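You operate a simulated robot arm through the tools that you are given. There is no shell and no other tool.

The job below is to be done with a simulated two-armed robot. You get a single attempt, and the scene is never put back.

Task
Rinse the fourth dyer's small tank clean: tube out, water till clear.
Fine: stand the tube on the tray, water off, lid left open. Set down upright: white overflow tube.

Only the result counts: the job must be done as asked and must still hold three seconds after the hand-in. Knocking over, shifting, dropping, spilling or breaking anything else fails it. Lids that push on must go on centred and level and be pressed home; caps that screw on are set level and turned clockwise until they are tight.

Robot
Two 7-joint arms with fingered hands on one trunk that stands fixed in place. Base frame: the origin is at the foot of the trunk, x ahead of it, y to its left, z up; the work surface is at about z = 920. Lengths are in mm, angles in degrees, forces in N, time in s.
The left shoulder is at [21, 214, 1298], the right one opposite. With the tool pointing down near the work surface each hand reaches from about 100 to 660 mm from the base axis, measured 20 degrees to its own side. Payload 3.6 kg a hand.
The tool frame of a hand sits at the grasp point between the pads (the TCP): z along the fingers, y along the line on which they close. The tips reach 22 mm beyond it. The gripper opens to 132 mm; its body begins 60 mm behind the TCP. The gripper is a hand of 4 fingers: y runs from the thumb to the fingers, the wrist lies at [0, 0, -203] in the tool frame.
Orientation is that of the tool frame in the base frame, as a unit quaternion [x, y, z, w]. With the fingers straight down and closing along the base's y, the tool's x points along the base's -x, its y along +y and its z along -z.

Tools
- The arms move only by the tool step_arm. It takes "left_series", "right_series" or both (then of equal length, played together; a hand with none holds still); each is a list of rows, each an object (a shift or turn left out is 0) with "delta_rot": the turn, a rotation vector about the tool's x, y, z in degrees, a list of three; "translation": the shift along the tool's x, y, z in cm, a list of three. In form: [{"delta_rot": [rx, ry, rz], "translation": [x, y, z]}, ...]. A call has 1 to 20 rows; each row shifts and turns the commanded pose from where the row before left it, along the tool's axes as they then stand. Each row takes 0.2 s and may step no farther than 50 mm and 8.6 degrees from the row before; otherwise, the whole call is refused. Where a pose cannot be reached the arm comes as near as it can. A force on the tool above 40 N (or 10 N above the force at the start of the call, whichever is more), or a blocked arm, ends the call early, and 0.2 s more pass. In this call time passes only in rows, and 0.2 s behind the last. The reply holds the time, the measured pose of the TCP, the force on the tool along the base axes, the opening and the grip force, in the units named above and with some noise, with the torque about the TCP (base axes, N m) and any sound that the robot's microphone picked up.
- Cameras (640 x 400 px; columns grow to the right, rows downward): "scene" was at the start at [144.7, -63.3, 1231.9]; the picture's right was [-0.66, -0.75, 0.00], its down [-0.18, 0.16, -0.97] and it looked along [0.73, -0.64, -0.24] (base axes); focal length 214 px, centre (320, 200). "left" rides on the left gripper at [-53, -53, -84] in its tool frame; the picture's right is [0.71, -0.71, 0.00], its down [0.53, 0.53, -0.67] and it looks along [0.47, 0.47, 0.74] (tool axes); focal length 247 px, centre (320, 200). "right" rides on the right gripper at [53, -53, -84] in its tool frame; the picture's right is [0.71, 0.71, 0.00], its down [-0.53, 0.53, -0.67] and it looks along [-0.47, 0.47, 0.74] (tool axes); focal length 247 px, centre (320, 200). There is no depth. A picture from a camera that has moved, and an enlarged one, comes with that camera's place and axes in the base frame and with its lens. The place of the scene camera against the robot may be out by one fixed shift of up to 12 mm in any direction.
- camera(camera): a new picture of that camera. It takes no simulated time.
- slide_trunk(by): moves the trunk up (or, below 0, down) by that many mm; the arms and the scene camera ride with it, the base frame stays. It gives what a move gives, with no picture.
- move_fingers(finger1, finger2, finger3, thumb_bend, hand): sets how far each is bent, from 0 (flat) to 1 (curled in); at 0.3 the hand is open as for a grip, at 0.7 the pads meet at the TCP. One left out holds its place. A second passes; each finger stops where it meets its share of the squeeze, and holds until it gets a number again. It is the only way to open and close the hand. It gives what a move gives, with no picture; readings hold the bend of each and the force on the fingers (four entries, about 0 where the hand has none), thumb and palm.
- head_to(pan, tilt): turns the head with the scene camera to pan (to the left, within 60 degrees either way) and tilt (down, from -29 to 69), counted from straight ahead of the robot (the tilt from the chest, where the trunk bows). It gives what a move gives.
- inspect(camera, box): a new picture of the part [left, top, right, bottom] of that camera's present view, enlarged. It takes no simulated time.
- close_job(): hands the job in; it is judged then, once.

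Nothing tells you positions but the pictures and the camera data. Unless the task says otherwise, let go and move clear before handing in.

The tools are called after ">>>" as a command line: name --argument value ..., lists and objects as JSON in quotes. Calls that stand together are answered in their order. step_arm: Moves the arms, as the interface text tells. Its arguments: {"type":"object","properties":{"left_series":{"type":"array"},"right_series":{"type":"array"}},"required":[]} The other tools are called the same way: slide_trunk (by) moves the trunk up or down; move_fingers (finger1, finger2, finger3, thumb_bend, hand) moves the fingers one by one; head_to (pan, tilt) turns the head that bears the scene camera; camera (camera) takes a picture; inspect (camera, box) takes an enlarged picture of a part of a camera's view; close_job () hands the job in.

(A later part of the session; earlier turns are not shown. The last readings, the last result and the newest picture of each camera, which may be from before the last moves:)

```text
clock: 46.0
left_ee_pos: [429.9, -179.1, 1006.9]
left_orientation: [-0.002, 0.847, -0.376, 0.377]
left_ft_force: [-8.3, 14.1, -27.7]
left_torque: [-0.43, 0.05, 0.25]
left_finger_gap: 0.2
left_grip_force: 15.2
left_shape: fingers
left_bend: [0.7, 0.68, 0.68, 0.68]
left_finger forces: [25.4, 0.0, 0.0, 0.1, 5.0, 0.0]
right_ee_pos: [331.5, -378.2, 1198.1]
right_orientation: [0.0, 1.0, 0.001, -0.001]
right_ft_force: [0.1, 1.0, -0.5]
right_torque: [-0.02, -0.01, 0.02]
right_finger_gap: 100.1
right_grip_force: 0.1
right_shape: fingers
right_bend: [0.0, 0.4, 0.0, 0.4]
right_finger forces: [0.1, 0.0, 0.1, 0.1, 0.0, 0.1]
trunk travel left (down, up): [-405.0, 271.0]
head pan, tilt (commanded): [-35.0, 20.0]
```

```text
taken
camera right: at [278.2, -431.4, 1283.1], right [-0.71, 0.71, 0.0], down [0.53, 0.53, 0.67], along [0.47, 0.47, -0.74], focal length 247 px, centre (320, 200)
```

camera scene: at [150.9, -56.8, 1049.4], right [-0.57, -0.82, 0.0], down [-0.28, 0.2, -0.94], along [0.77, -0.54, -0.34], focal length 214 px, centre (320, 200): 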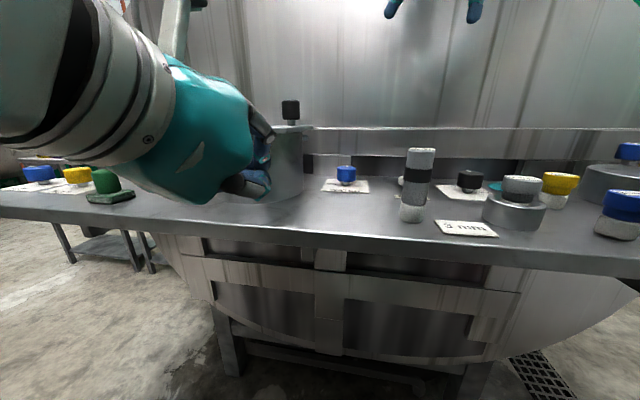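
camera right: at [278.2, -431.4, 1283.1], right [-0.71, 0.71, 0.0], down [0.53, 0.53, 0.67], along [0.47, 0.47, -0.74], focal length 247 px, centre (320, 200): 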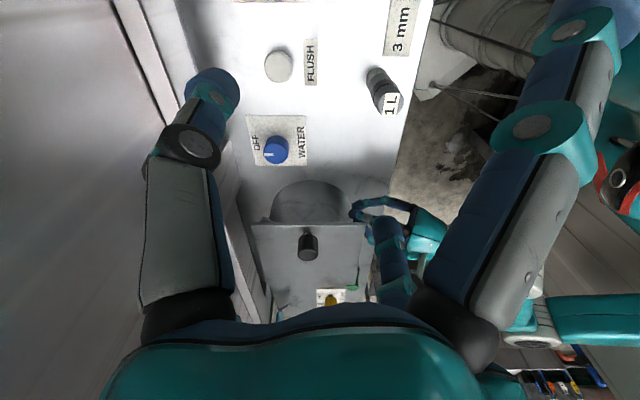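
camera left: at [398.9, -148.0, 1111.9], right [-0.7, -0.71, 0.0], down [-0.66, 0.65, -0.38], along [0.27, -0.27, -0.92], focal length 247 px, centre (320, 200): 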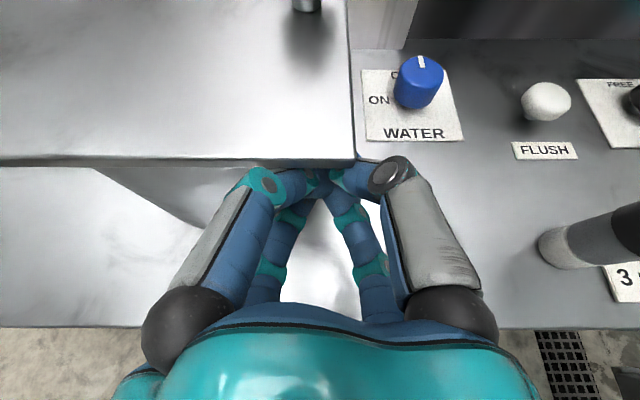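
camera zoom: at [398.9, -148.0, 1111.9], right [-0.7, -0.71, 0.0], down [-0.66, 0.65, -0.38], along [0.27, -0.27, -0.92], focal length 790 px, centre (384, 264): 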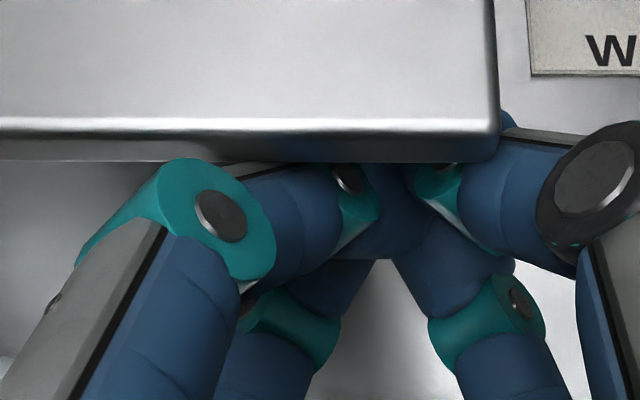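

The lid stays level, so it's held down. There's a black FREE/LOCK knob on the bench, so I'll check its label and pointer closely before pushing more.

>>> inspect --camera "scene" --box '[430, 150, 530, 212]'

>>> inspect --camera "right" --box '[230, 0, 420, 120]'

>>> inspect --camera "scene" --box '[560, 120, 640, 240]'

>>> inspect --camera "left" --box '[480, 0, 640, 100]'

```text
6.40 times, centred on (480, 181) of scene
camera zoom: at [152.1, -54.4, 1048.9], right [-0.57, -0.82, 0.0], down [-0.28, 0.2, -0.94], along [0.77, -0.54, -0.34], focal length 1373 px, centre (-704, 322)
```

zoom: 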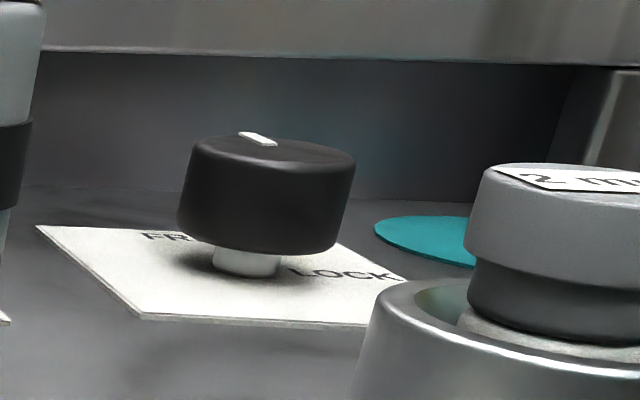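

```text
3.33 times, centred on (325, 60) of right
camera zoom: at [278.2, -431.4, 1283.1], right [-0.71, 0.71, 0.0], down [0.53, 0.53, 0.67], along [0.47, 0.47, -0.74], focal length 823 px, centre (303, 667)
```

zoom: 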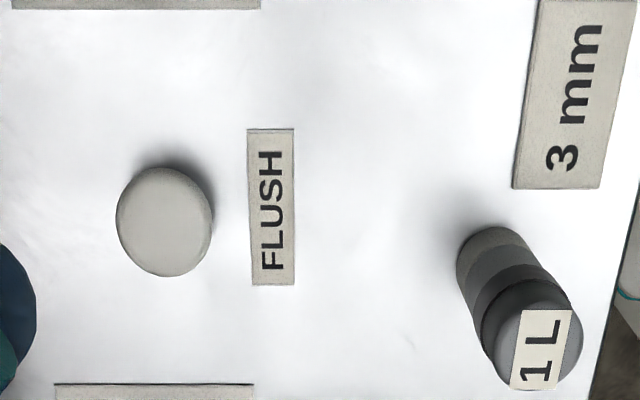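

```text
3.33 times, centred on (600, 180) of scene
camera zoom: at [152.1, -54.4, 1048.9], right [-0.57, -0.82, 0.0], down [-0.28, 0.2, -0.94], along [0.77, -0.54, -0.34], focal length 715 px, centre (-613, 267)
```

zoom: 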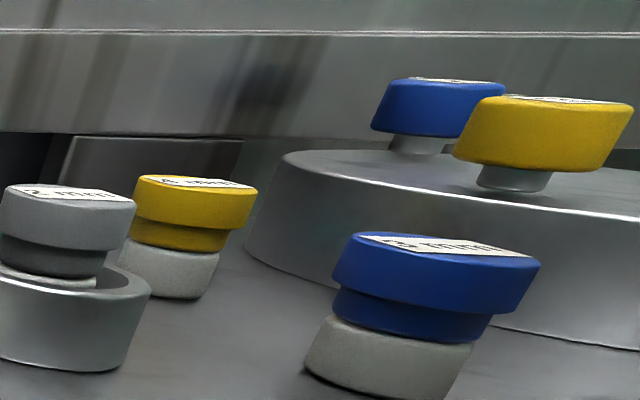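

```text
4.00 times, centred on (560, 50) of left
camera zoom: at [398.9, -148.0, 1111.9], right [-0.7, -0.71, 0.0], down [-0.66, 0.65, -0.38], along [0.27, -0.27, -0.92], focal length 988 px, centre (-640, 800)
```

zoom: 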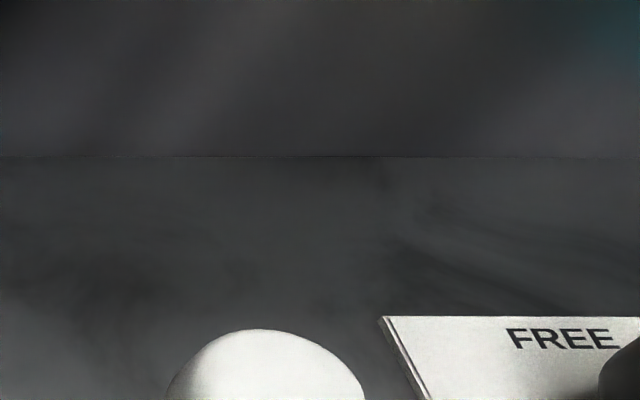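

FREE/LOCK already points to FREE. I'll push up a little harder under the corner, within the force limit, to see whether the lid breaks loose.

>>> step_arm --left_series '[{"translation": [-0.26, -0.26, -0.17]}, {"translation": [-0.26, -0.26, -0.17]}]'

>>> inspect --camera "scene" --box '[270, 80, 370, 150]'

>>> camera --camera "left"

```text
clock: 46.5
left_ee_pos: [426.4, -179.9, 1012.5]
left_orientation: [0.001, 0.848, -0.375, 0.373]
left_ft_force: [-11.3, 10.1, -37.0]
left_torque: [-0.08, -0.05, 0.23]
left_finger_gap: 0.2
left_grip_force: 20.7
left_shape: fingers
left_bend: [0.72, 0.68, 0.66, 0.69]
left_finger forces: [25.8, 0.0, 0.1, 0.0, 15.3, 0.1]
right_ee_pos: [331.4, -379.6, 1198.9]
right_orientation: [0.0, 1.0, 0.0, -0.001]
right_ft_force: [-0.1, 1.0, -0.1]
right_torque: [-0.04, -0.02, -0.02]
right_finger_gap: 100.0
right_grip_force: 0.0
right_shape: fingers
right_bend: [0.0, 0.4, 0.0, 0.4]
right_finger forces: [0.0, 0.1, 0.1, 0.0, 0.0, 0.1]
trunk travel left (down, up): [-405.0, 271.0]
head pan, tilt (commanded): [-35.0, 20.0]
```

```text
5.71 times, centred on (320, 115) of scene
camera zoom: at [152.3, -54.9, 1048.9], right [-0.57, -0.82, 0.0], down [-0.28, 0.2, -0.94], along [0.77, -0.54, -0.34], focal length 1226 px, centre (320, 686)
```

zoom: 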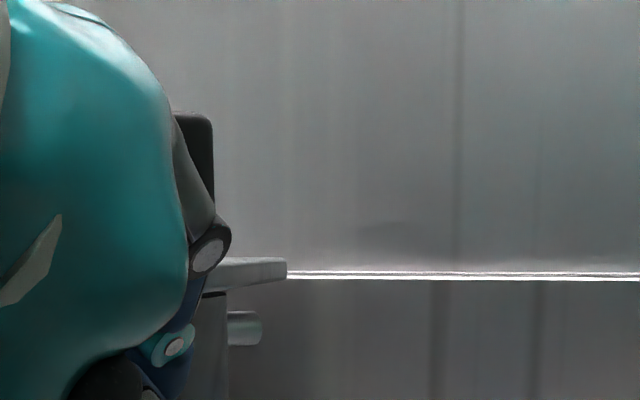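

```text
taken
camera left: at [396.9, -149.4, 1117.5], right [-0.71, -0.7, 0.0], down [-0.65, 0.66, -0.37], along [0.26, -0.27, -0.93], focal length 247 px, centre (320, 200)
```

left: 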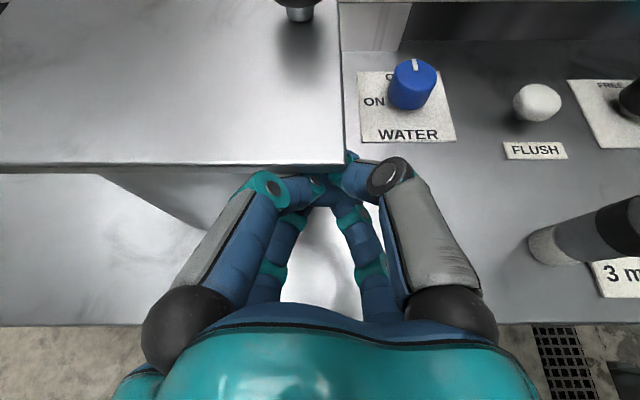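

At 37 N upward the lid still doesn't rise, so it doesn't open that way. I'll withdraw the fist, move it beside the lid's right edge and gently push left to test whether it slides.

>>> step_arm --left_series '[{"translation": [1.28, 1.28, 0.85]}, {"translation": [1.34, 1.34, -4.08]}, {"translation": [2.47, -2.47, 0]}, {"translation": [2.47, -2.47, 0]}, {"translation": [-2.3, -2.3, -1.52]}, {"translation": [-0.9, -0.9, 2.72]}, {"translation": [-0.9, -0.9, 2.72]}]'

>>> camera --camera "left"

>>> camera --camera "scene"

```text
clock: 48.1
left_ee_pos: [390.5, -243.2, 1038.5]
left_orientation: [0.0, 0.843, -0.38, 0.38]
left_ft_force: [-0.2, 0.0, -0.1]
left_torque: [0.02, -0.02, 0.01]
left_finger_gap: 0.0
left_grip_force: 0.1
left_shape: fingers
left_bend: [0.72, 0.68, 0.68, 0.68]
left_finger forces: [0.0, 0.0, 0.1, 0.0, 0.0, 0.0]
right_ee_pos: [330.0, -380.2, 1200.2]
right_orientation: [0.0, 1.0, 0.0, 0.0]
right_ft_force: [-0.2, 0.6, -0.4]
right_torque: [-0.02, 0.0, 0.03]
right_finger_gap: 100.4
right_grip_force: 0.0
right_shape: fingers
right_bend: [0.0, 0.4, 0.0, 0.4]
right_finger forces: [0.0, 0.0, 0.0, 0.0, 0.0, 0.1]
trunk travel left (down, up): [-405.0, 271.0]
head pan, tilt (commanded): [-35.0, 20.0]
```

```text
taken
camera left: at [357.4, -211.2, 1142.6], right [-0.71, -0.71, 0.0], down [-0.65, 0.65, -0.39], along [0.28, -0.28, -0.92], focal length 247 px, centre (320, 200)
```

left: 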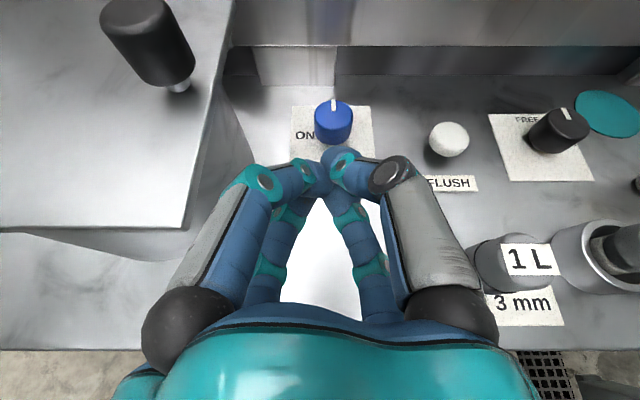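

```text
taken
camera scene: at [151.5, -55.6, 1049.2], right [-0.57, -0.82, 0.0], down [-0.28, 0.2, -0.94], along [0.77, -0.54, -0.34], focal length 214 px, centre (320, 200)
```

scene: 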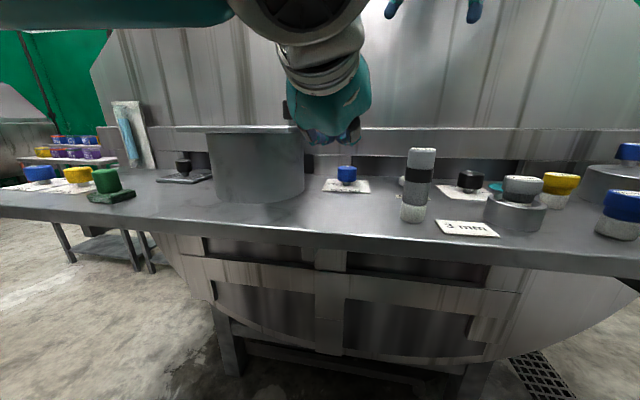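

The fist is beside the lid's right edge. I'll push gently to the left and watch the force and the lid.

>>> step_arm --left_series '[{"translation": [-1.41, 1.41, 0]}, {"translation": [-0.5, 0.5, 0]}, {"translation": [-0.4, 0.4, 0]}]'

>>> camera --camera "left"

```text
clock: 49.0
left_ee_pos: [412.7, -219.2, 1036.4]
left_orientation: [0.0, 0.843, -0.38, 0.38]
left_ft_force: [-0.4, -0.2, -0.7]
left_torque: [-0.04, 0.0, 0.03]
left_finger_gap: 0.0
left_grip_force: 0.0
left_shape: fingers
left_bend: [0.72, 0.68, 0.68, 0.68]
left_finger forces: [0.1, 0.0, 0.1, 0.0, 0.1, 0.0]
right_ee_pos: [331.3, -379.3, 1200.0]
right_orientation: [0.001, 1.0, 0.0, 0.0]
right_ft_force: [0.0, -0.5, 0.5]
right_torque: [-0.01, 0.0, 0.01]
right_finger_gap: 100.4
right_grip_force: 0.0
right_shape: fingers
right_bend: [0.0, 0.4, 0.0, 0.4]
right_finger forces: [0.0, 0.0, 0.0, 0.1, 0.1, 0.0]
trunk travel left (down, up): [-405.0, 271.0]
head pan, tilt (commanded): [-35.0, 20.0]
```

```text
taken
camera left: at [380.1, -187.0, 1141.4], right [-0.71, -0.71, 0.0], down [-0.65, 0.65, -0.39], along [0.28, -0.28, -0.92], focal length 247 px, centre (320, 200)
```

left: 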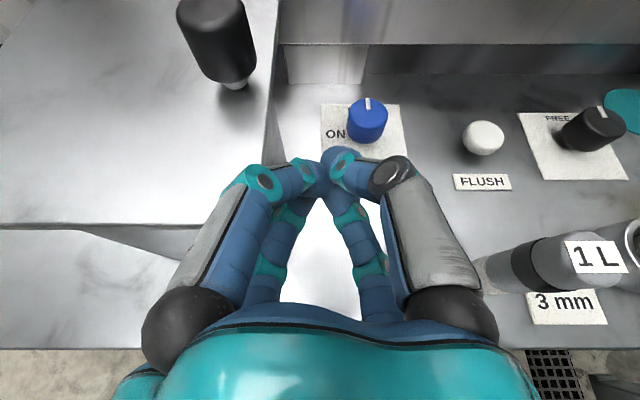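

Contact should come very soon. I'll go on in small steps.

>>> step_arm --left_series '[{"translation": [-0.4, 0.4, 0]}, {"translation": [-0.4, 0.4, 0]}, {"translation": [-0.4, 0.4, 0]}]'

>>> camera --camera "left"

```text
clock: 49.8
left_ee_pos: [423.2, -207.5, 1037.1]
left_orientation: [0.0, 0.844, -0.381, 0.379]
left_ft_force: [-0.4, -0.1, -0.5]
left_torque: [-0.02, -0.04, 0.0]
left_finger_gap: 0.1
left_grip_force: 0.1
left_shape: fingers
left_bend: [0.72, 0.68, 0.68, 0.68]
left_finger forces: [0.0, 0.5, 0.0, 0.0, 0.0, 0.1]
right_ee_pos: [331.8, -381.1, 1199.3]
right_orientation: [0.0, 1.0, 0.0, 0.001]
right_ft_force: [0.3, -1.3, -0.3]
right_torque: [0.03, -0.01, 0.01]
right_finger_gap: 100.2
right_grip_force: 0.2
right_shape: fingers
right_bend: [0.0, 0.4, 0.0, 0.4]
right_finger forces: [0.1, 0.0, 0.0, 0.1, 0.0, 0.0]
trunk travel left (down, up): [-405.0, 271.0]
head pan, tilt (commanded): [-35.0, 20.0]
```

```text
taken
camera left: at [392.2, -175.2, 1141.3], right [-0.71, -0.71, 0.0], down [-0.65, 0.65, -0.39], along [0.28, -0.28, -0.92], focal length 247 px, centre (320, 200)
```

left: 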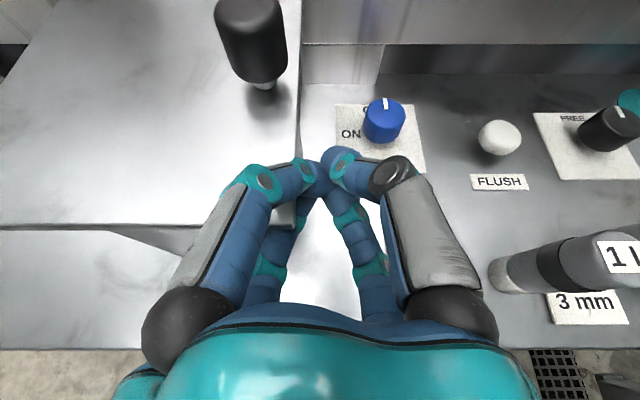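

Finger 2 is just touching the lid edge. I'll push on a few millimetres.

>>> step_arm --left_series '[{"translation": [-0.3, 0.3, 0]}, {"translation": [-0.3, 0.3, 0]}, {"translation": [-0.3, 0.3, 0]}]'

>>> camera --camera "left"

>>> camera --camera "scene"

```text
clock: 50.5
left_ee_pos: [434.1, -198.4, 1036.4]
left_orientation: [0.0, 0.843, -0.379, 0.38]
left_ft_force: [-0.4, -0.1, -1.6]
left_torque: [-0.04, 0.02, 0.01]
left_finger_gap: 0.1
left_grip_force: 0.1
left_shape: fingers
left_bend: [0.72, 0.68, 0.68, 0.68]
left_finger forces: [0.1, 0.6, 0.0, 0.1, 0.0, 0.1]
right_ee_pos: [332.3, -380.3, 1198.1]
right_orientation: [0.0, 1.0, 0.0, 0.0]
right_ft_force: [0.5, -0.3, 0.8]
right_torque: [-0.01, 0.01, 0.01]
right_finger_gap: 100.2
right_grip_force: 0.0
right_shape: fingers
right_bend: [0.0, 0.4, 0.0, 0.4]
right_finger forces: [0.0, 0.0, 0.1, 0.1, 0.0, 0.0]
trunk travel left (down, up): [-405.0, 271.0]
head pan, tilt (commanded): [-35.0, 20.0]
```

```text
taken
camera left: at [401.9, -165.5, 1141.5], right [-0.71, -0.71, 0.0], down [-0.65, 0.65, -0.39], along [0.28, -0.28, -0.92], focal length 247 px, centre (320, 200)
```

left: 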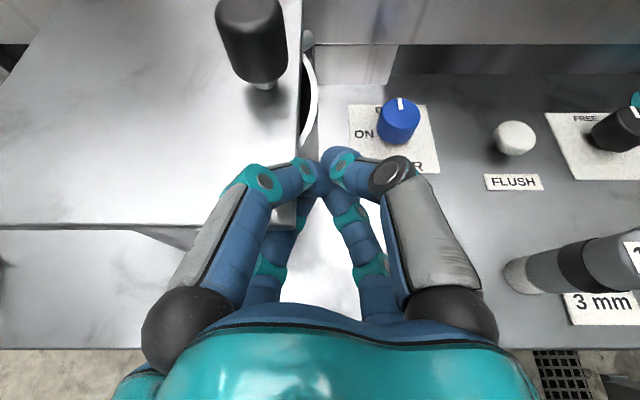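

```text
taken
camera scene: at [151.6, -55.4, 1049.2], right [-0.57, -0.82, 0.0], down [-0.28, 0.2, -0.94], along [0.77, -0.54, -0.34], focal length 214 px, centre (320, 200)
```

scene: 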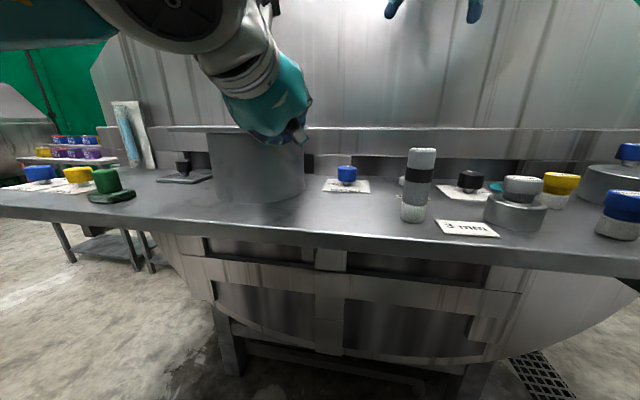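

The lid slides left almost freely (0.6 N) and the tank's rim is showing at the right. So it's a sliding lid. I'll keep pushing in small steps and watch.

>>> step_arm --left_series '[{"translation": [-0.6, 0.6, 0]}, {"translation": [-0.6, 0.6, 0]}, {"translation": [-0.6, 0.6, 0]}, {"translation": [-0.6, 0.6, 0]}, {"translation": [-0.6, 0.6, 0]}, {"translation": [-0.6, 0.6, 0]}]'

>>> camera --camera "left"

>>> camera --camera "right"

```text
clock: 51.6
left_ee_pos: [444.3, -179.9, 1036.9]
left_orientation: [0.012, 0.844, -0.39, 0.368]
left_ft_force: [-18.7, 0.6, 2.6]
left_torque: [-0.08, 0.2, -0.17]
left_finger_gap: 0.3
left_grip_force: 19.0
left_shape: fingers
left_bend: [0.72, 0.72, 0.68, 0.68]
left_finger forces: [0.1, 38.3, 0.0, 0.0, 0.0, 0.0]
right_ee_pos: [331.1, -377.6, 1199.9]
right_orientation: [0.001, 1.0, -0.001, 0.001]
right_ft_force: [-0.2, 0.3, -0.3]
right_torque: [-0.02, 0.02, 0.01]
right_finger_gap: 100.3
right_grip_force: 0.1
right_shape: fingers
right_bend: [0.0, 0.4, 0.0, 0.4]
right_finger forces: [0.1, 0.1, 0.0, 0.1, 0.0, 0.0]
trunk travel left (down, up): [-405.0, 271.0]
head pan, tilt (commanded): [-35.0, 20.0]
stopped in row 5 (left hand): the force on the tool passed its limit at 42 N (the readings are from after the stop); the commanded pose is now the measured one
```

```text
taken
camera left: at [414.9, -145.6, 1141.9], right [-0.73, -0.68, 0.02], down [-0.63, 0.67, -0.39], along [0.25, -0.3, -0.92], focal length 247 px, centre (320, 200)
```

left: 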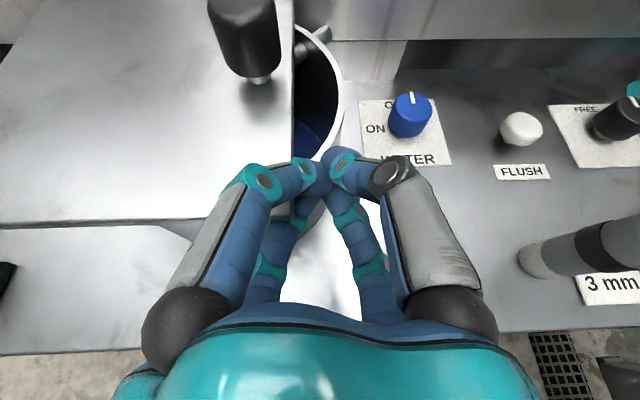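

```text
taken
camera right: at [276.2, -431.1, 1284.5], right [-0.71, 0.71, 0.0], down [0.53, 0.53, 0.67], along [0.47, 0.47, -0.74], focal length 247 px, centre (320, 200)
```

right: 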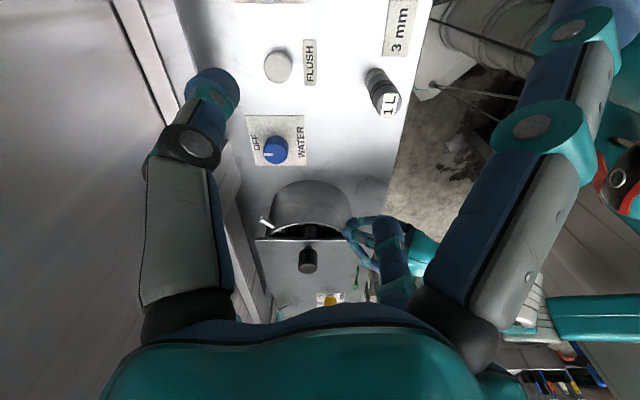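

The fist jammed against the tank wall (38 N on finger 2), so I'm backing off. The lid did slide and the tank shows blue liquid. I'll lift the fist to knob height and push on the knob instead, clear of the tank.

>>> step_arm --left_series '[{"translation": [2.12, -2.12, 0], "delta_rot": [-1.47, -1.71, -0.2]}, {"translation": [0.85, -0.85, 0]}, {"translation": [-2.44, -2.44, -1.6]}]'

>>> camera --camera "left"

>>> camera --camera "scene"

```text
clock: 52.4
left_ee_pos: [420.3, -206.2, 1073.3]
left_orientation: [-0.004, 0.844, -0.376, 0.383]
left_ft_force: [0.3, 0.0, -0.6]
left_torque: [-0.05, -0.01, -0.03]
left_finger_gap: 0.1
left_grip_force: 0.1
left_shape: fingers
left_bend: [0.71, 0.68, 0.69, 0.68]
left_finger forces: [0.0, 0.0, 0.0, 0.0, 0.0, 0.0]
right_ee_pos: [331.5, -379.8, 1198.9]
right_orientation: [0.0, 1.0, 0.0, 0.0]
right_ft_force: [-0.3, -0.1, -0.3]
right_torque: [0.01, 0.0, -0.04]
right_finger_gap: 99.9
right_grip_force: 0.1
right_shape: fingers
right_bend: [0.0, 0.4, 0.0, 0.4]
right_finger forces: [0.0, 0.1, 0.1, 0.1, 0.0, 0.1]
trunk travel left (down, up): [-405.0, 271.0]
head pan, tilt (commanded): [-35.0, 20.0]
```

```text
taken
camera left: at [387.6, -176.9, 1177.7], right [-0.7, -0.72, 0.0], down [-0.66, 0.64, -0.39], along [0.28, -0.27, -0.92], focal length 247 px, centre (320, 200)
```

left: 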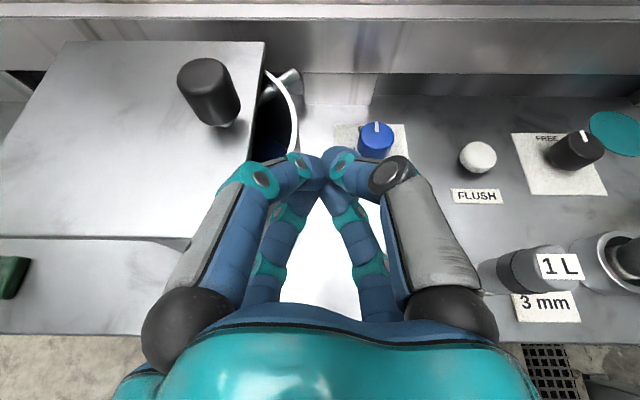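

```text
taken
camera scene: at [151.6, -55.5, 1049.2], right [-0.57, -0.82, 0.0], down [-0.28, 0.2, -0.94], along [0.77, -0.54, -0.34], focal length 214 px, centre (320, 200)
```

scene: 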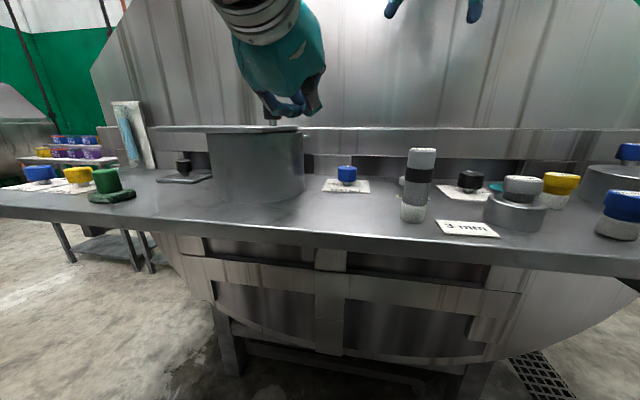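

The lid has slid about 38 mm and its knob is now at s≈214. I'll move the fist to the right of the knob, above tank level, and push it left.

>>> step_arm --left_series '[{"translation": [-1.05, -1.05, 3.17]}, {"translation": [-1.05, -1.05, 3.17]}, {"translation": [-1.06, 1.06, 0]}, {"translation": [-0.9, 0.9, 0]}, {"translation": [-0.7, 0.7, 0]}, {"translation": [-0.7, 0.7, 0]}]'

>>> camera --camera "left"

```text
clock: 53.8
left_ee_pos: [502.6, -222.8, 1074.1]
left_orientation: [-0.004, 0.844, -0.376, 0.383]
left_ft_force: [-1.2, -0.6, 0.3]
left_torque: [0.01, 0.03, 0.03]
left_finger_gap: 0.0
left_grip_force: 0.5
left_shape: fingers
left_bend: [0.71, 0.68, 0.69, 0.68]
left_finger forces: [0.0, 0.5, 0.0, 0.0, 0.1, 0.0]
right_ee_pos: [332.0, -380.2, 1199.5]
right_orientation: [0.0, 1.0, 0.0, 0.0]
right_ft_force: [0.0, 0.9, 0.8]
right_torque: [0.02, -0.03, 0.04]
right_finger_gap: 100.5
right_grip_force: 0.0
right_shape: fingers
right_bend: [0.0, 0.4, 0.0, 0.4]
right_finger forces: [0.0, 0.1, 0.0, 0.0, 0.0, 0.0]
trunk travel left (down, up): [-405.0, 271.0]
head pan, tilt (commanded): [-35.0, 20.0]
```

```text
taken
camera left: at [470.4, -190.7, 1180.6], right [-0.7, -0.72, 0.0], down [-0.66, 0.64, -0.39], along [0.28, -0.27, -0.92], focal length 247 px, centre (320, 200)
```

left: 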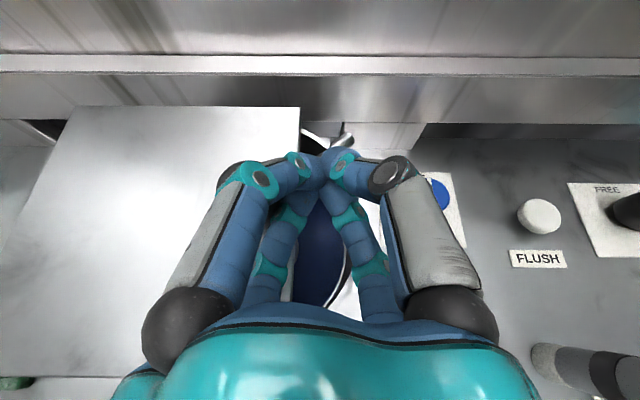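

The lid follows with hardly any force. I'll go on pushing the knob left.

>>> step_arm --left_series '[{"translation": [-0.85, 0.85, 0]}, {"translation": [-0.85, 0.85, 0]}, {"translation": [-0.85, 0.85, 0]}, {"translation": [-0.85, 0.85, 0]}, {"translation": [-0.85, 0.85, 0]}]'

>>> camera --camera "left"

>>> camera --camera "scene"

```text
clock: 55.0
left_ee_pos: [546.9, -176.9, 1074.9]
left_orientation: [-0.004, 0.844, -0.376, 0.383]
left_ft_force: [-0.7, 0.0, -0.5]
left_torque: [0.03, -0.01, 0.02]
left_finger_gap: 0.0
left_grip_force: 0.5
left_shape: fingers
left_bend: [0.71, 0.68, 0.69, 0.68]
left_finger forces: [0.0, 0.6, 0.0, 0.0, 0.0, 0.0]
right_ee_pos: [331.1, -379.7, 1199.8]
right_orientation: [-0.001, 1.0, 0.0, 0.0]
right_ft_force: [0.2, 0.4, 0.2]
right_torque: [-0.01, -0.02, 0.01]
right_finger_gap: 100.2
right_grip_force: 0.1
right_shape: fingers
right_bend: [0.0, 0.4, 0.0, 0.4]
right_finger forces: [0.0, 0.0, 0.1, 0.0, 0.0, 0.0]
trunk travel left (down, up): [-405.0, 271.0]
head pan, tilt (commanded): [-35.0, 20.0]
```

```text
taken
camera left: at [514.3, -146.6, 1179.8], right [-0.7, -0.72, 0.0], down [-0.66, 0.64, -0.39], along [0.28, -0.27, -0.92], focal length 247 px, centre (320, 200)
```

left: 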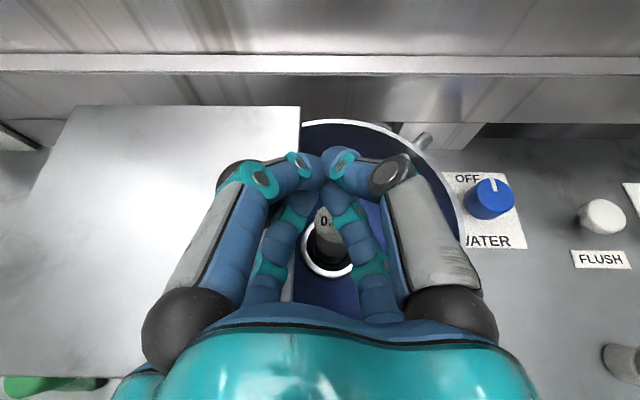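

```text
taken
camera scene: at [151.6, -55.3, 1049.2], right [-0.57, -0.82, 0.0], down [-0.28, 0.2, -0.94], along [0.77, -0.54, -0.34], focal length 214 px, centre (320, 200)
```

scene: 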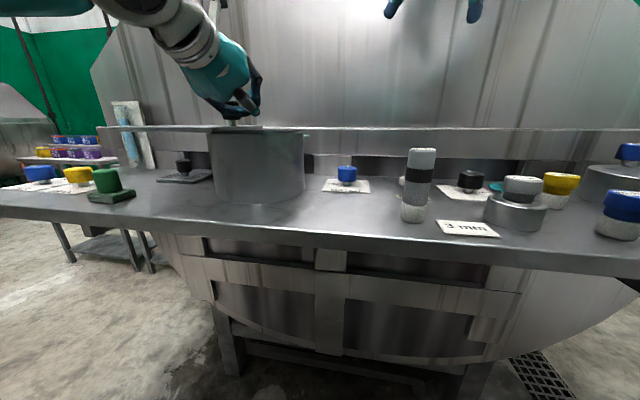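

A white ring with a label is visible inside the tank, half-hidden by the hand. I'll keep pushing until the tank is fully uncovered or the lid stops.

>>> step_arm --left_series '[{"translation": [-0.75, 0.75, 0]}, {"translation": [-0.75, 0.75, 0]}, {"translation": [-0.75, 0.75, 0]}, {"translation": [-0.75, 0.75, 0]}]'

>>> camera --camera "left"

>>> camera --camera "scene"

```text
clock: 56.0
left_ee_pos: [575.5, -147.8, 1075.4]
left_orientation: [-0.006, 0.844, -0.376, 0.384]
left_ft_force: [-0.3, 0.2, 0.7]
left_torque: [-0.03, -0.01, 0.03]
left_finger_gap: 0.0
left_grip_force: 0.7
left_shape: fingers
left_bend: [0.71, 0.68, 0.69, 0.68]
left_finger forces: [0.1, 0.8, 0.0, 0.0, 0.0, 0.0]
right_ee_pos: [330.9, -380.1, 1198.9]
right_orientation: [0.0, 1.0, 0.0, 0.0]
right_ft_force: [0.7, 0.4, -0.2]
right_torque: [0.01, 0.01, 0.02]
right_finger_gap: 100.3
right_grip_force: 0.1
right_shape: fingers
right_bend: [0.0, 0.4, 0.0, 0.4]
right_finger forces: [0.0, 0.1, 0.0, 0.1, 0.1, 0.1]
trunk travel left (down, up): [-405.0, 271.0]
head pan, tilt (commanded): [-35.0, 20.0]
```

```text
taken
camera left: at [542.7, -116.4, 1180.4], right [-0.7, -0.72, 0.0], down [-0.66, 0.64, -0.39], along [0.28, -0.27, -0.92], focal length 247 px, centre (320, 200)
```

left: 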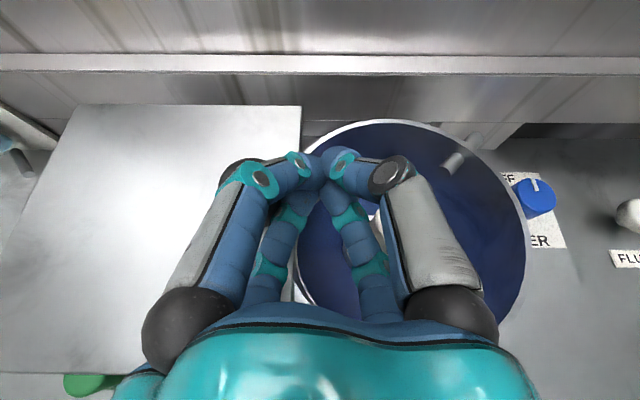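

```text
taken
camera scene: at [151.6, -55.3, 1049.2], right [-0.57, -0.82, 0.0], down [-0.28, 0.2, -0.94], along [0.77, -0.54, -0.34], focal length 214 px, centre (320, 200)
```

scene: 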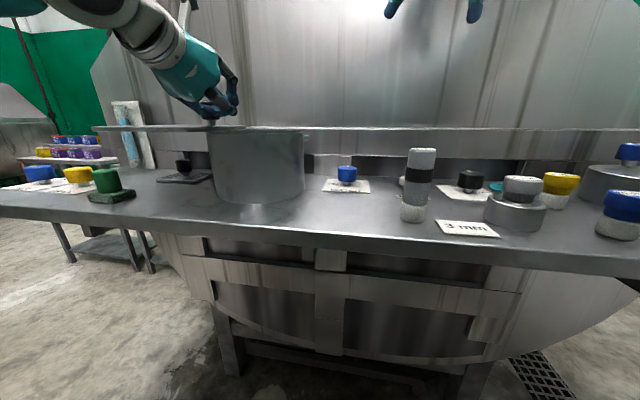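

The tank is almost fully uncovered. I'll push the lid 20 mm more so the rim is clear, then back the hand away to look inside.

>>> step_arm --left_series '[{"translation": [-0.7, 0.7, 0]}, {"translation": [-0.7, 0.7, 0]}]'

>>> step_arm --left_series '[{"translation": [1.0, -1.0, 0]}, {"translation": [-1.3, -1.3, -0.9]}, {"translation": [-1.3, -1.3, -0.9]}, {"translation": [1.05, 1.05, -3.17]}, {"translation": [1.05, 1.05, -3.17]}, {"translation": [1.05, 1.05, -3.17]}, {"translation": [1.05, 1.05, -3.17]}]'

>>> camera --camera "left"

>>> camera --camera "right"

>>> camera --camera "scene"

```text
clock: 56.6
left_ee_pos: [587.9, -133.5, 1075.3]
left_orientation: [-0.005, 0.844, -0.376, 0.383]
left_ft_force: [-2.2, -1.2, -1.0]
left_torque: [0.0, 0.05, 0.0]
left_finger_gap: 0.1
left_grip_force: 1.5
left_shape: fingers
left_bend: [0.71, 0.68, 0.69, 0.68]
left_finger forces: [0.0, 2.6, 0.0, 0.0, 0.0, 0.0]
right_ee_pos: [331.2, -378.2, 1199.1]
right_orientation: [-0.001, 1.0, 0.0, 0.0]
right_ft_force: [0.2, -0.8, 0.3]
right_torque: [-0.01, 0.02, -0.01]
right_finger_gap: 100.4
right_grip_force: 0.0
right_shape: fingers
right_bend: [0.0, 0.4, 0.0, 0.4]
right_finger forces: [0.0, 0.0, 0.0, 0.0, 0.1, 0.0]
trunk travel left (down, up): [-405.0, 271.0]
head pan, tilt (commanded): [-35.0, 20.0]
```

```text
clock: 58.2
left_ee_pos: [475.6, -45.1, 1115.6]
left_orientation: [-0.006, 0.844, -0.375, 0.383]
left_ft_force: [-1.1, 0.3, 0.0]
left_torque: [-0.01, -0.02, -0.01]
left_finger_gap: 0.0
left_grip_force: 0.1
left_shape: fingers
left_bend: [0.71, 0.68, 0.69, 0.68]
left_finger forces: [0.0, 0.0, 0.0, 0.1, 0.0, 0.0]
right_ee_pos: [331.8, -379.5, 1199.7]
right_orientation: [0.0, 1.0, 0.0, -0.002]
right_ft_force: [-0.1, -0.4, -0.2]
right_torque: [0.01, 0.02, -0.02]
right_finger_gap: 100.3
right_grip_force: 0.1
right_shape: fingers
right_bend: [0.0, 0.4, 0.0, 0.4]
right_finger forces: [0.0, 0.0, 0.0, 0.0, 0.0, 0.0]
trunk travel left (down, up): [-405.0, 271.0]
head pan, tilt (commanded): [-35.0, 20.0]
```

```text
taken
camera left: at [444.6, -14.4, 1220.7], right [-0.7, -0.72, 0.0], down [-0.66, 0.64, -0.39], along [0.28, -0.27, -0.92], focal length 247 px, centre (320, 200)
```

left: 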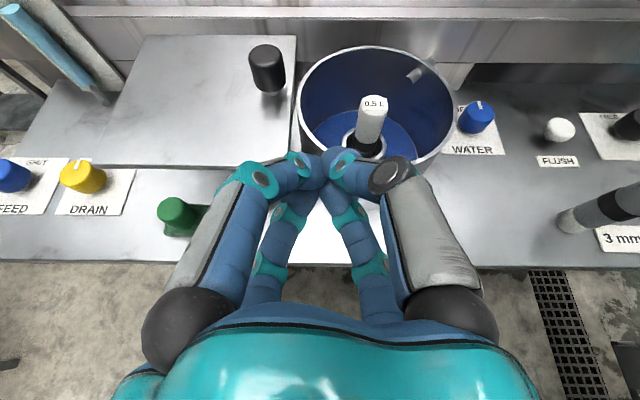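

```text
taken
camera right: at [277.1, -432.2, 1283.9], right [-0.71, 0.71, 0.0], down [0.53, 0.53, 0.67], along [0.47, 0.47, -0.74], focal length 247 px, centre (320, 200)
```

right: 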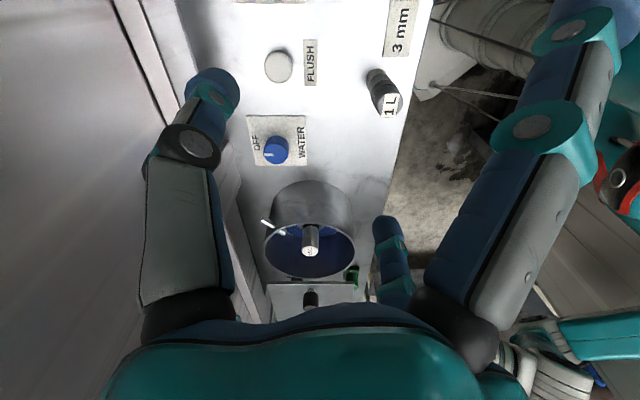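

```text
taken
camera scene: at [151.3, -55.0, 1049.3], right [-0.57, -0.82, 0.0], down [-0.28, 0.2, -0.94], along [0.77, -0.54, -0.34], focal length 214 px, centre (320, 200)
```

scene: 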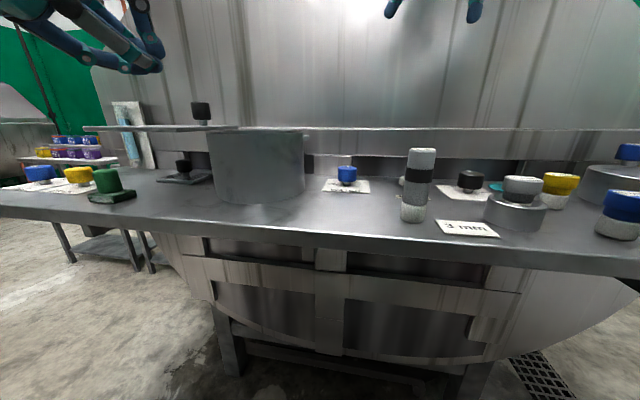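

Now I see it: the tank is open, with a white "0.5 L" overflow tube standing at its centre and blue dye at the bottom. I'll zoom in on the tube and the surroundings, including under the lid.

>>> inspect --camera "left" --box '[270, 30, 490, 180]'

>>> inspect --camera "right" --box '[220, 160, 400, 310]'

>>> inspect --camera "left" --box '[0, 0, 300, 190]'

>>> inspect --camera "scene" --box '[70, 90, 230, 215]'

```text
2.67 times, centred on (380, 105) of left
camera zoom: at [444.6, -14.4, 1220.7], right [-0.7, -0.72, 0.0], down [-0.66, 0.64, -0.39], along [0.28, -0.27, -0.92], focal length 659 px, centre (160, 453)
```

zoom: 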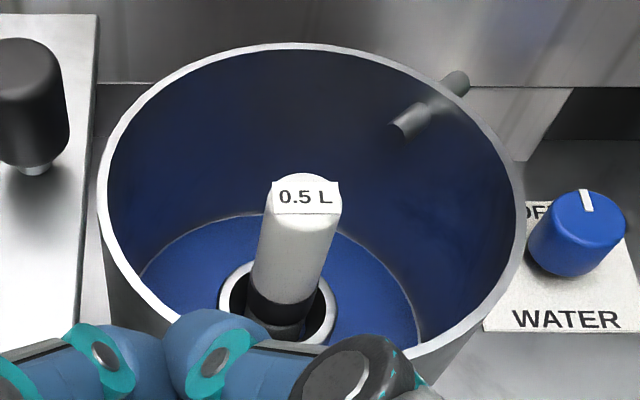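

```text
2.67 times, centred on (310, 235) of right
camera zoom: at [277.1, -432.2, 1283.9], right [-0.71, 0.71, 0.0], down [0.53, 0.53, 0.67], along [0.47, 0.47, -0.74], focal length 659 px, centre (347, 107)
```

zoom: 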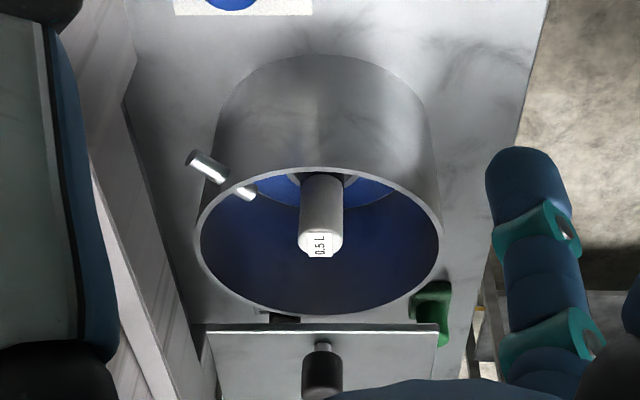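

```text
2.11 times, centred on (150, 95) of left
camera zoom: at [444.6, -14.4, 1220.7], right [-0.7, -0.72, 0.0], down [-0.66, 0.64, -0.39], along [0.28, -0.27, -0.92], focal length 520 px, centre (678, 421)
```

zoom: 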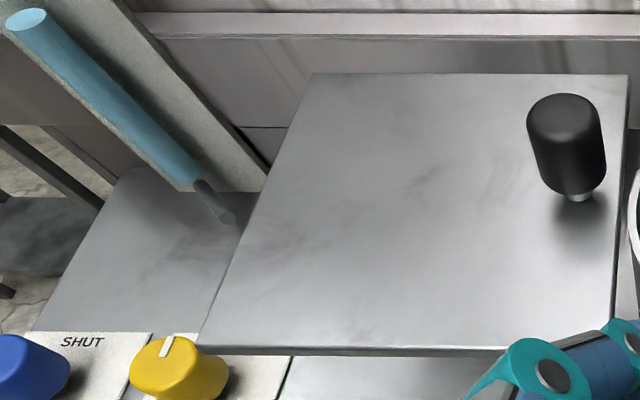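

```text
3.20 times, centred on (150, 152) of scene
camera zoom: at [151.3, -55.0, 1049.3], right [-0.57, -0.82, 0.0], down [-0.28, 0.2, -0.94], along [0.77, -0.54, -0.34], focal length 686 px, centre (864, 352)
```

zoom: 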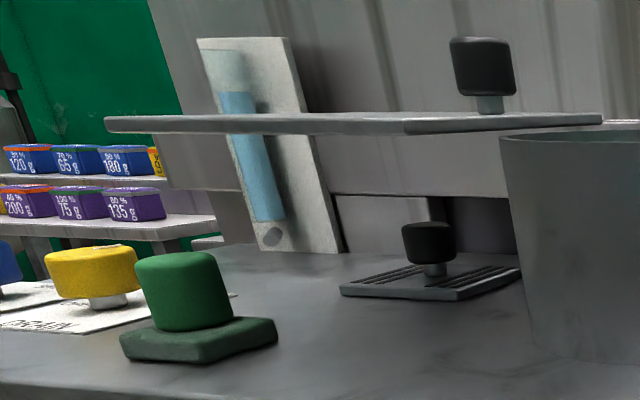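

The 0.5 L tube is a plain lift-out standpipe sitting in a drain ring. Before taking it out I still need to settle where the tray is, so I'll raise the trunk and look down on the right-hand bench area.

>>> slide_trunk --by 200

>>> head_to --pan -50 --tilt 40

>>> camera --camera "scene"

>>> inspect --camera "scene" --box '[330, 110, 490, 210]'

>>> inspect --camera "scene" --box '[100, 80, 330, 220]'

```text
clock: 60.4
left_ee_pos: [478.9, -47.3, 1316.1]
left_orientation: [-0.005, 0.844, -0.376, 0.382]
left_ft_force: [-0.1, 0.3, -0.8]
left_torque: [0.04, -0.01, 0.0]
left_finger_gap: 0.0
left_grip_force: 0.0
left_shape: fingers
left_bend: [0.71, 0.68, 0.69, 0.68]
left_finger forces: [0.0, 0.0, 0.0, 0.1, 0.0, 0.0]
right_ee_pos: [332.7, -379.1, 1399.3]
right_orientation: [-0.001, 1.0, 0.0, 0.0]
right_ft_force: [0.2, -0.4, -0.1]
right_torque: [-0.01, 0.0, 0.0]
right_finger_gap: 100.3
right_grip_force: 0.1
right_shape: fingers
right_bend: [0.0, 0.4, 0.0, 0.4]
right_finger forces: [0.1, 0.0, 0.0, 0.0, 0.0, 0.1]
trunk travel left (down, up): [-605.0, 71.0]
head pan, tilt (commanded): [-35.0, 20.0]
```

```text
clock: 61.2
left_ee_pos: [478.2, -46.1, 1316.1]
left_orientation: [-0.004, 0.844, -0.376, 0.383]
left_ft_force: [0.1, 0.2, 0.2]
left_torque: [0.01, -0.02, 0.04]
left_finger_gap: 0.0
left_grip_force: 0.0
left_shape: fingers
left_bend: [0.71, 0.68, 0.69, 0.68]
left_finger forces: [0.1, 0.1, 0.0, 0.0, 0.0, 0.0]
right_ee_pos: [331.7, -378.7, 1399.1]
right_orientation: [0.0, 1.0, 0.0, -0.001]
right_ft_force: [-0.7, 0.6, -0.1]
right_torque: [-0.03, -0.01, 0.05]
right_finger_gap: 100.1
right_grip_force: 0.1
right_shape: fingers
right_bend: [0.0, 0.4, 0.0, 0.4]
right_finger forces: [0.1, 0.0, 0.1, 0.0, 0.0, 0.0]
trunk travel left (down, up): [-605.0, 71.0]
head pan, tilt (commanded): [-50.0, 40.0]
```

```text
taken
camera scene: at [128.9, -67.0, 1220.4], right [-0.77, -0.64, 0.0], down [-0.41, 0.49, -0.77], along [0.49, -0.59, -0.64], focal length 214 px, centre (320, 200)
```

scene: 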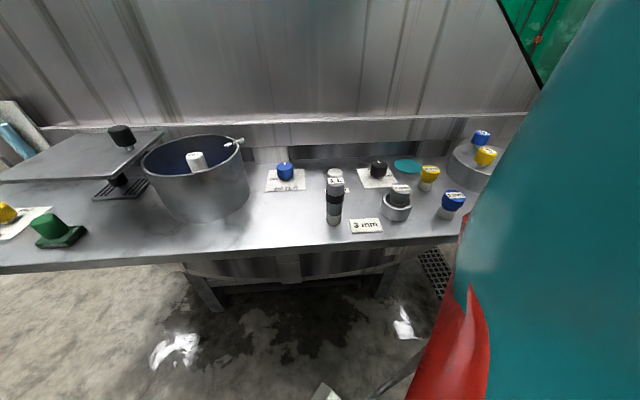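

```text
4.00 times, centred on (410, 160) of scene
camera zoom: at [128.9, -67.0, 1220.4], right [-0.77, -0.64, 0.0], down [-0.41, 0.49, -0.77], along [0.49, -0.59, -0.64], focal length 858 px, centre (-40, 360)
```

zoom: 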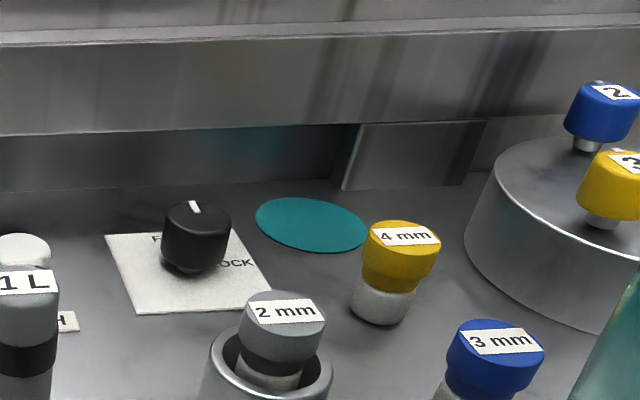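

```text
2.78 times, centred on (215, 150) of scene
camera zoom: at [128.9, -67.0, 1220.4], right [-0.77, -0.64, 0.0], down [-0.41, 0.49, -0.77], along [0.49, -0.59, -0.64], focal length 597 px, centre (612, 339)
```

zoom: 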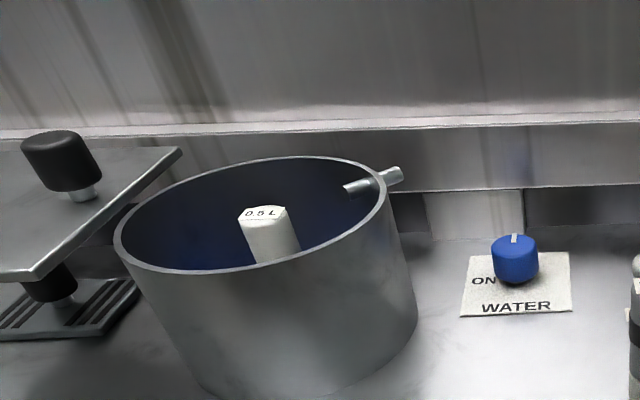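

The rim, spout and tube are all clear to see. To settle the tray question I'll turn the right hand so its camera looks at the right end of the bench, where the teal disc and anything hidden by the arm would be.

>>> step_arm --right_series '[{"translation": [1.5, 0, 0], "delta_rot": [0, 0, 7.5]}, {"translation": [1.5, 0, 0], "delta_rot": [0, 0, 7.5]}, {"translation": [1.5, 0, 0], "delta_rot": [0, 0, 7.5]}, {"translation": [1.5, 0, 0], "delta_rot": [0, 0, 7.5]}, {"delta_rot": [0, 0, 7.5]}, {"delta_rot": [0, 0, 7.5]}, {"delta_rot": [0, 0, 7.5]}, {"delta_rot": [0, 0, 7.5]}, {"delta_rot": [0, 0, 7.5]}, {"delta_rot": [0, 0, 7.5]}, {"delta_rot": [0, 0, 7.5]}, {"delta_rot": [0, 0, 7.5]}]'

>>> camera --camera "right"

```text
clock: 63.8
left_ee_pos: [477.6, -46.4, 1314.9]
left_orientation: [-0.005, 0.844, -0.375, 0.383]
left_ft_force: [0.2, -0.8, 0.4]
left_torque: [0.0, 0.03, -0.01]
left_finger_gap: 0.2
left_grip_force: 0.0
left_shape: fingers
left_bend: [0.71, 0.68, 0.69, 0.68]
left_finger forces: [0.0, 0.1, 0.0, 0.0, 0.0, 0.1]
right_ee_pos: [295.9, -512.6, 1403.0]
right_orientation: [0.705, 0.709, 0.001, -0.002]
right_ft_force: [0.7, -0.6, 0.4]
right_torque: [-0.03, -0.01, -0.01]
right_finger_gap: 100.1
right_grip_force: 0.0
right_shape: fingers
right_bend: [0.0, 0.4, 0.0, 0.4]
right_finger forces: [0.0, 0.0, 0.0, 0.0, 0.1, 0.1]
right hand out of reach, approached as far as the arm can: row 9, 10, 11, 12
trunk travel left (down, up): [-605.0, 71.0]
head pan, tilt (commanded): [-50.0, 40.0]
```

```text
taken
camera right: at [241.4, -459.8, 1488.6], right [0.7, 0.71, 0.0], down [0.53, -0.53, 0.67], along [0.47, -0.47, -0.75], focal length 247 px, centre (320, 200)
```

right: 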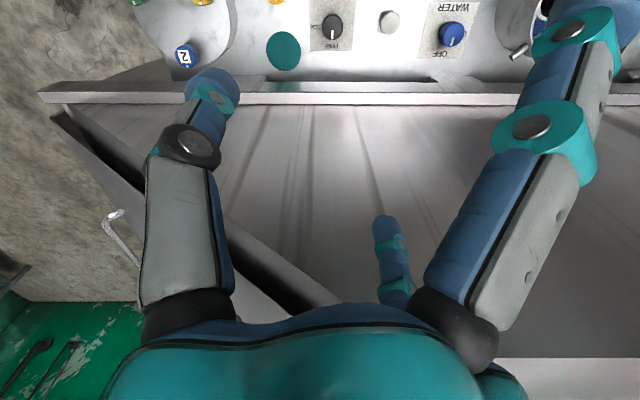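

The right camera now shows the bench end: the pedestal, teal disc, FREE/LOCK knob and FLUSH button. I'll zoom in there.

>>> inspect --camera "right" --box '[120, 0, 360, 90]'

>>> inspect --camera "right" --box '[240, 10, 360, 90]'

```text
2.67 times, centred on (240, 45) of right
camera zoom: at [241.4, -459.8, 1488.6], right [0.7, 0.71, 0.0], down [0.53, -0.53, 0.67], along [0.47, -0.47, -0.75], focal length 659 px, centre (533, 613)
```

zoom: 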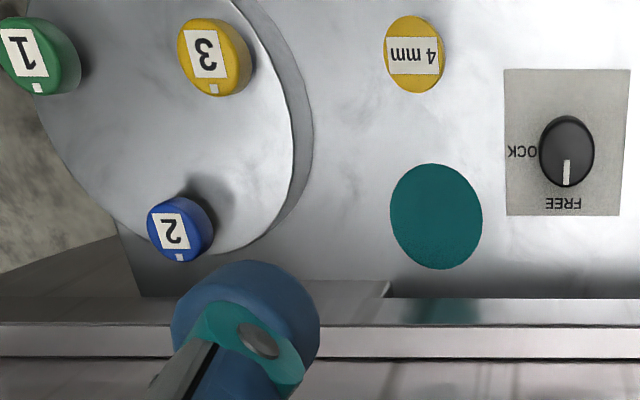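

```text
5.00 times, centred on (300, 50) of right
camera zoom: at [241.4, -459.8, 1488.6], right [0.7, 0.71, 0.0], down [0.53, -0.53, 0.67], along [0.47, -0.47, -0.75], focal length 1235 px, centre (420, 950)
```

zoom: 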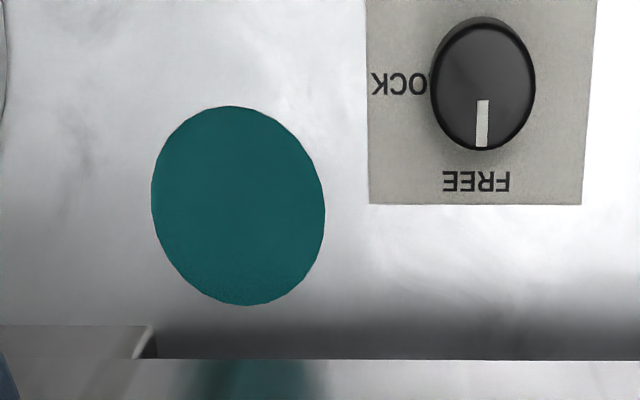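

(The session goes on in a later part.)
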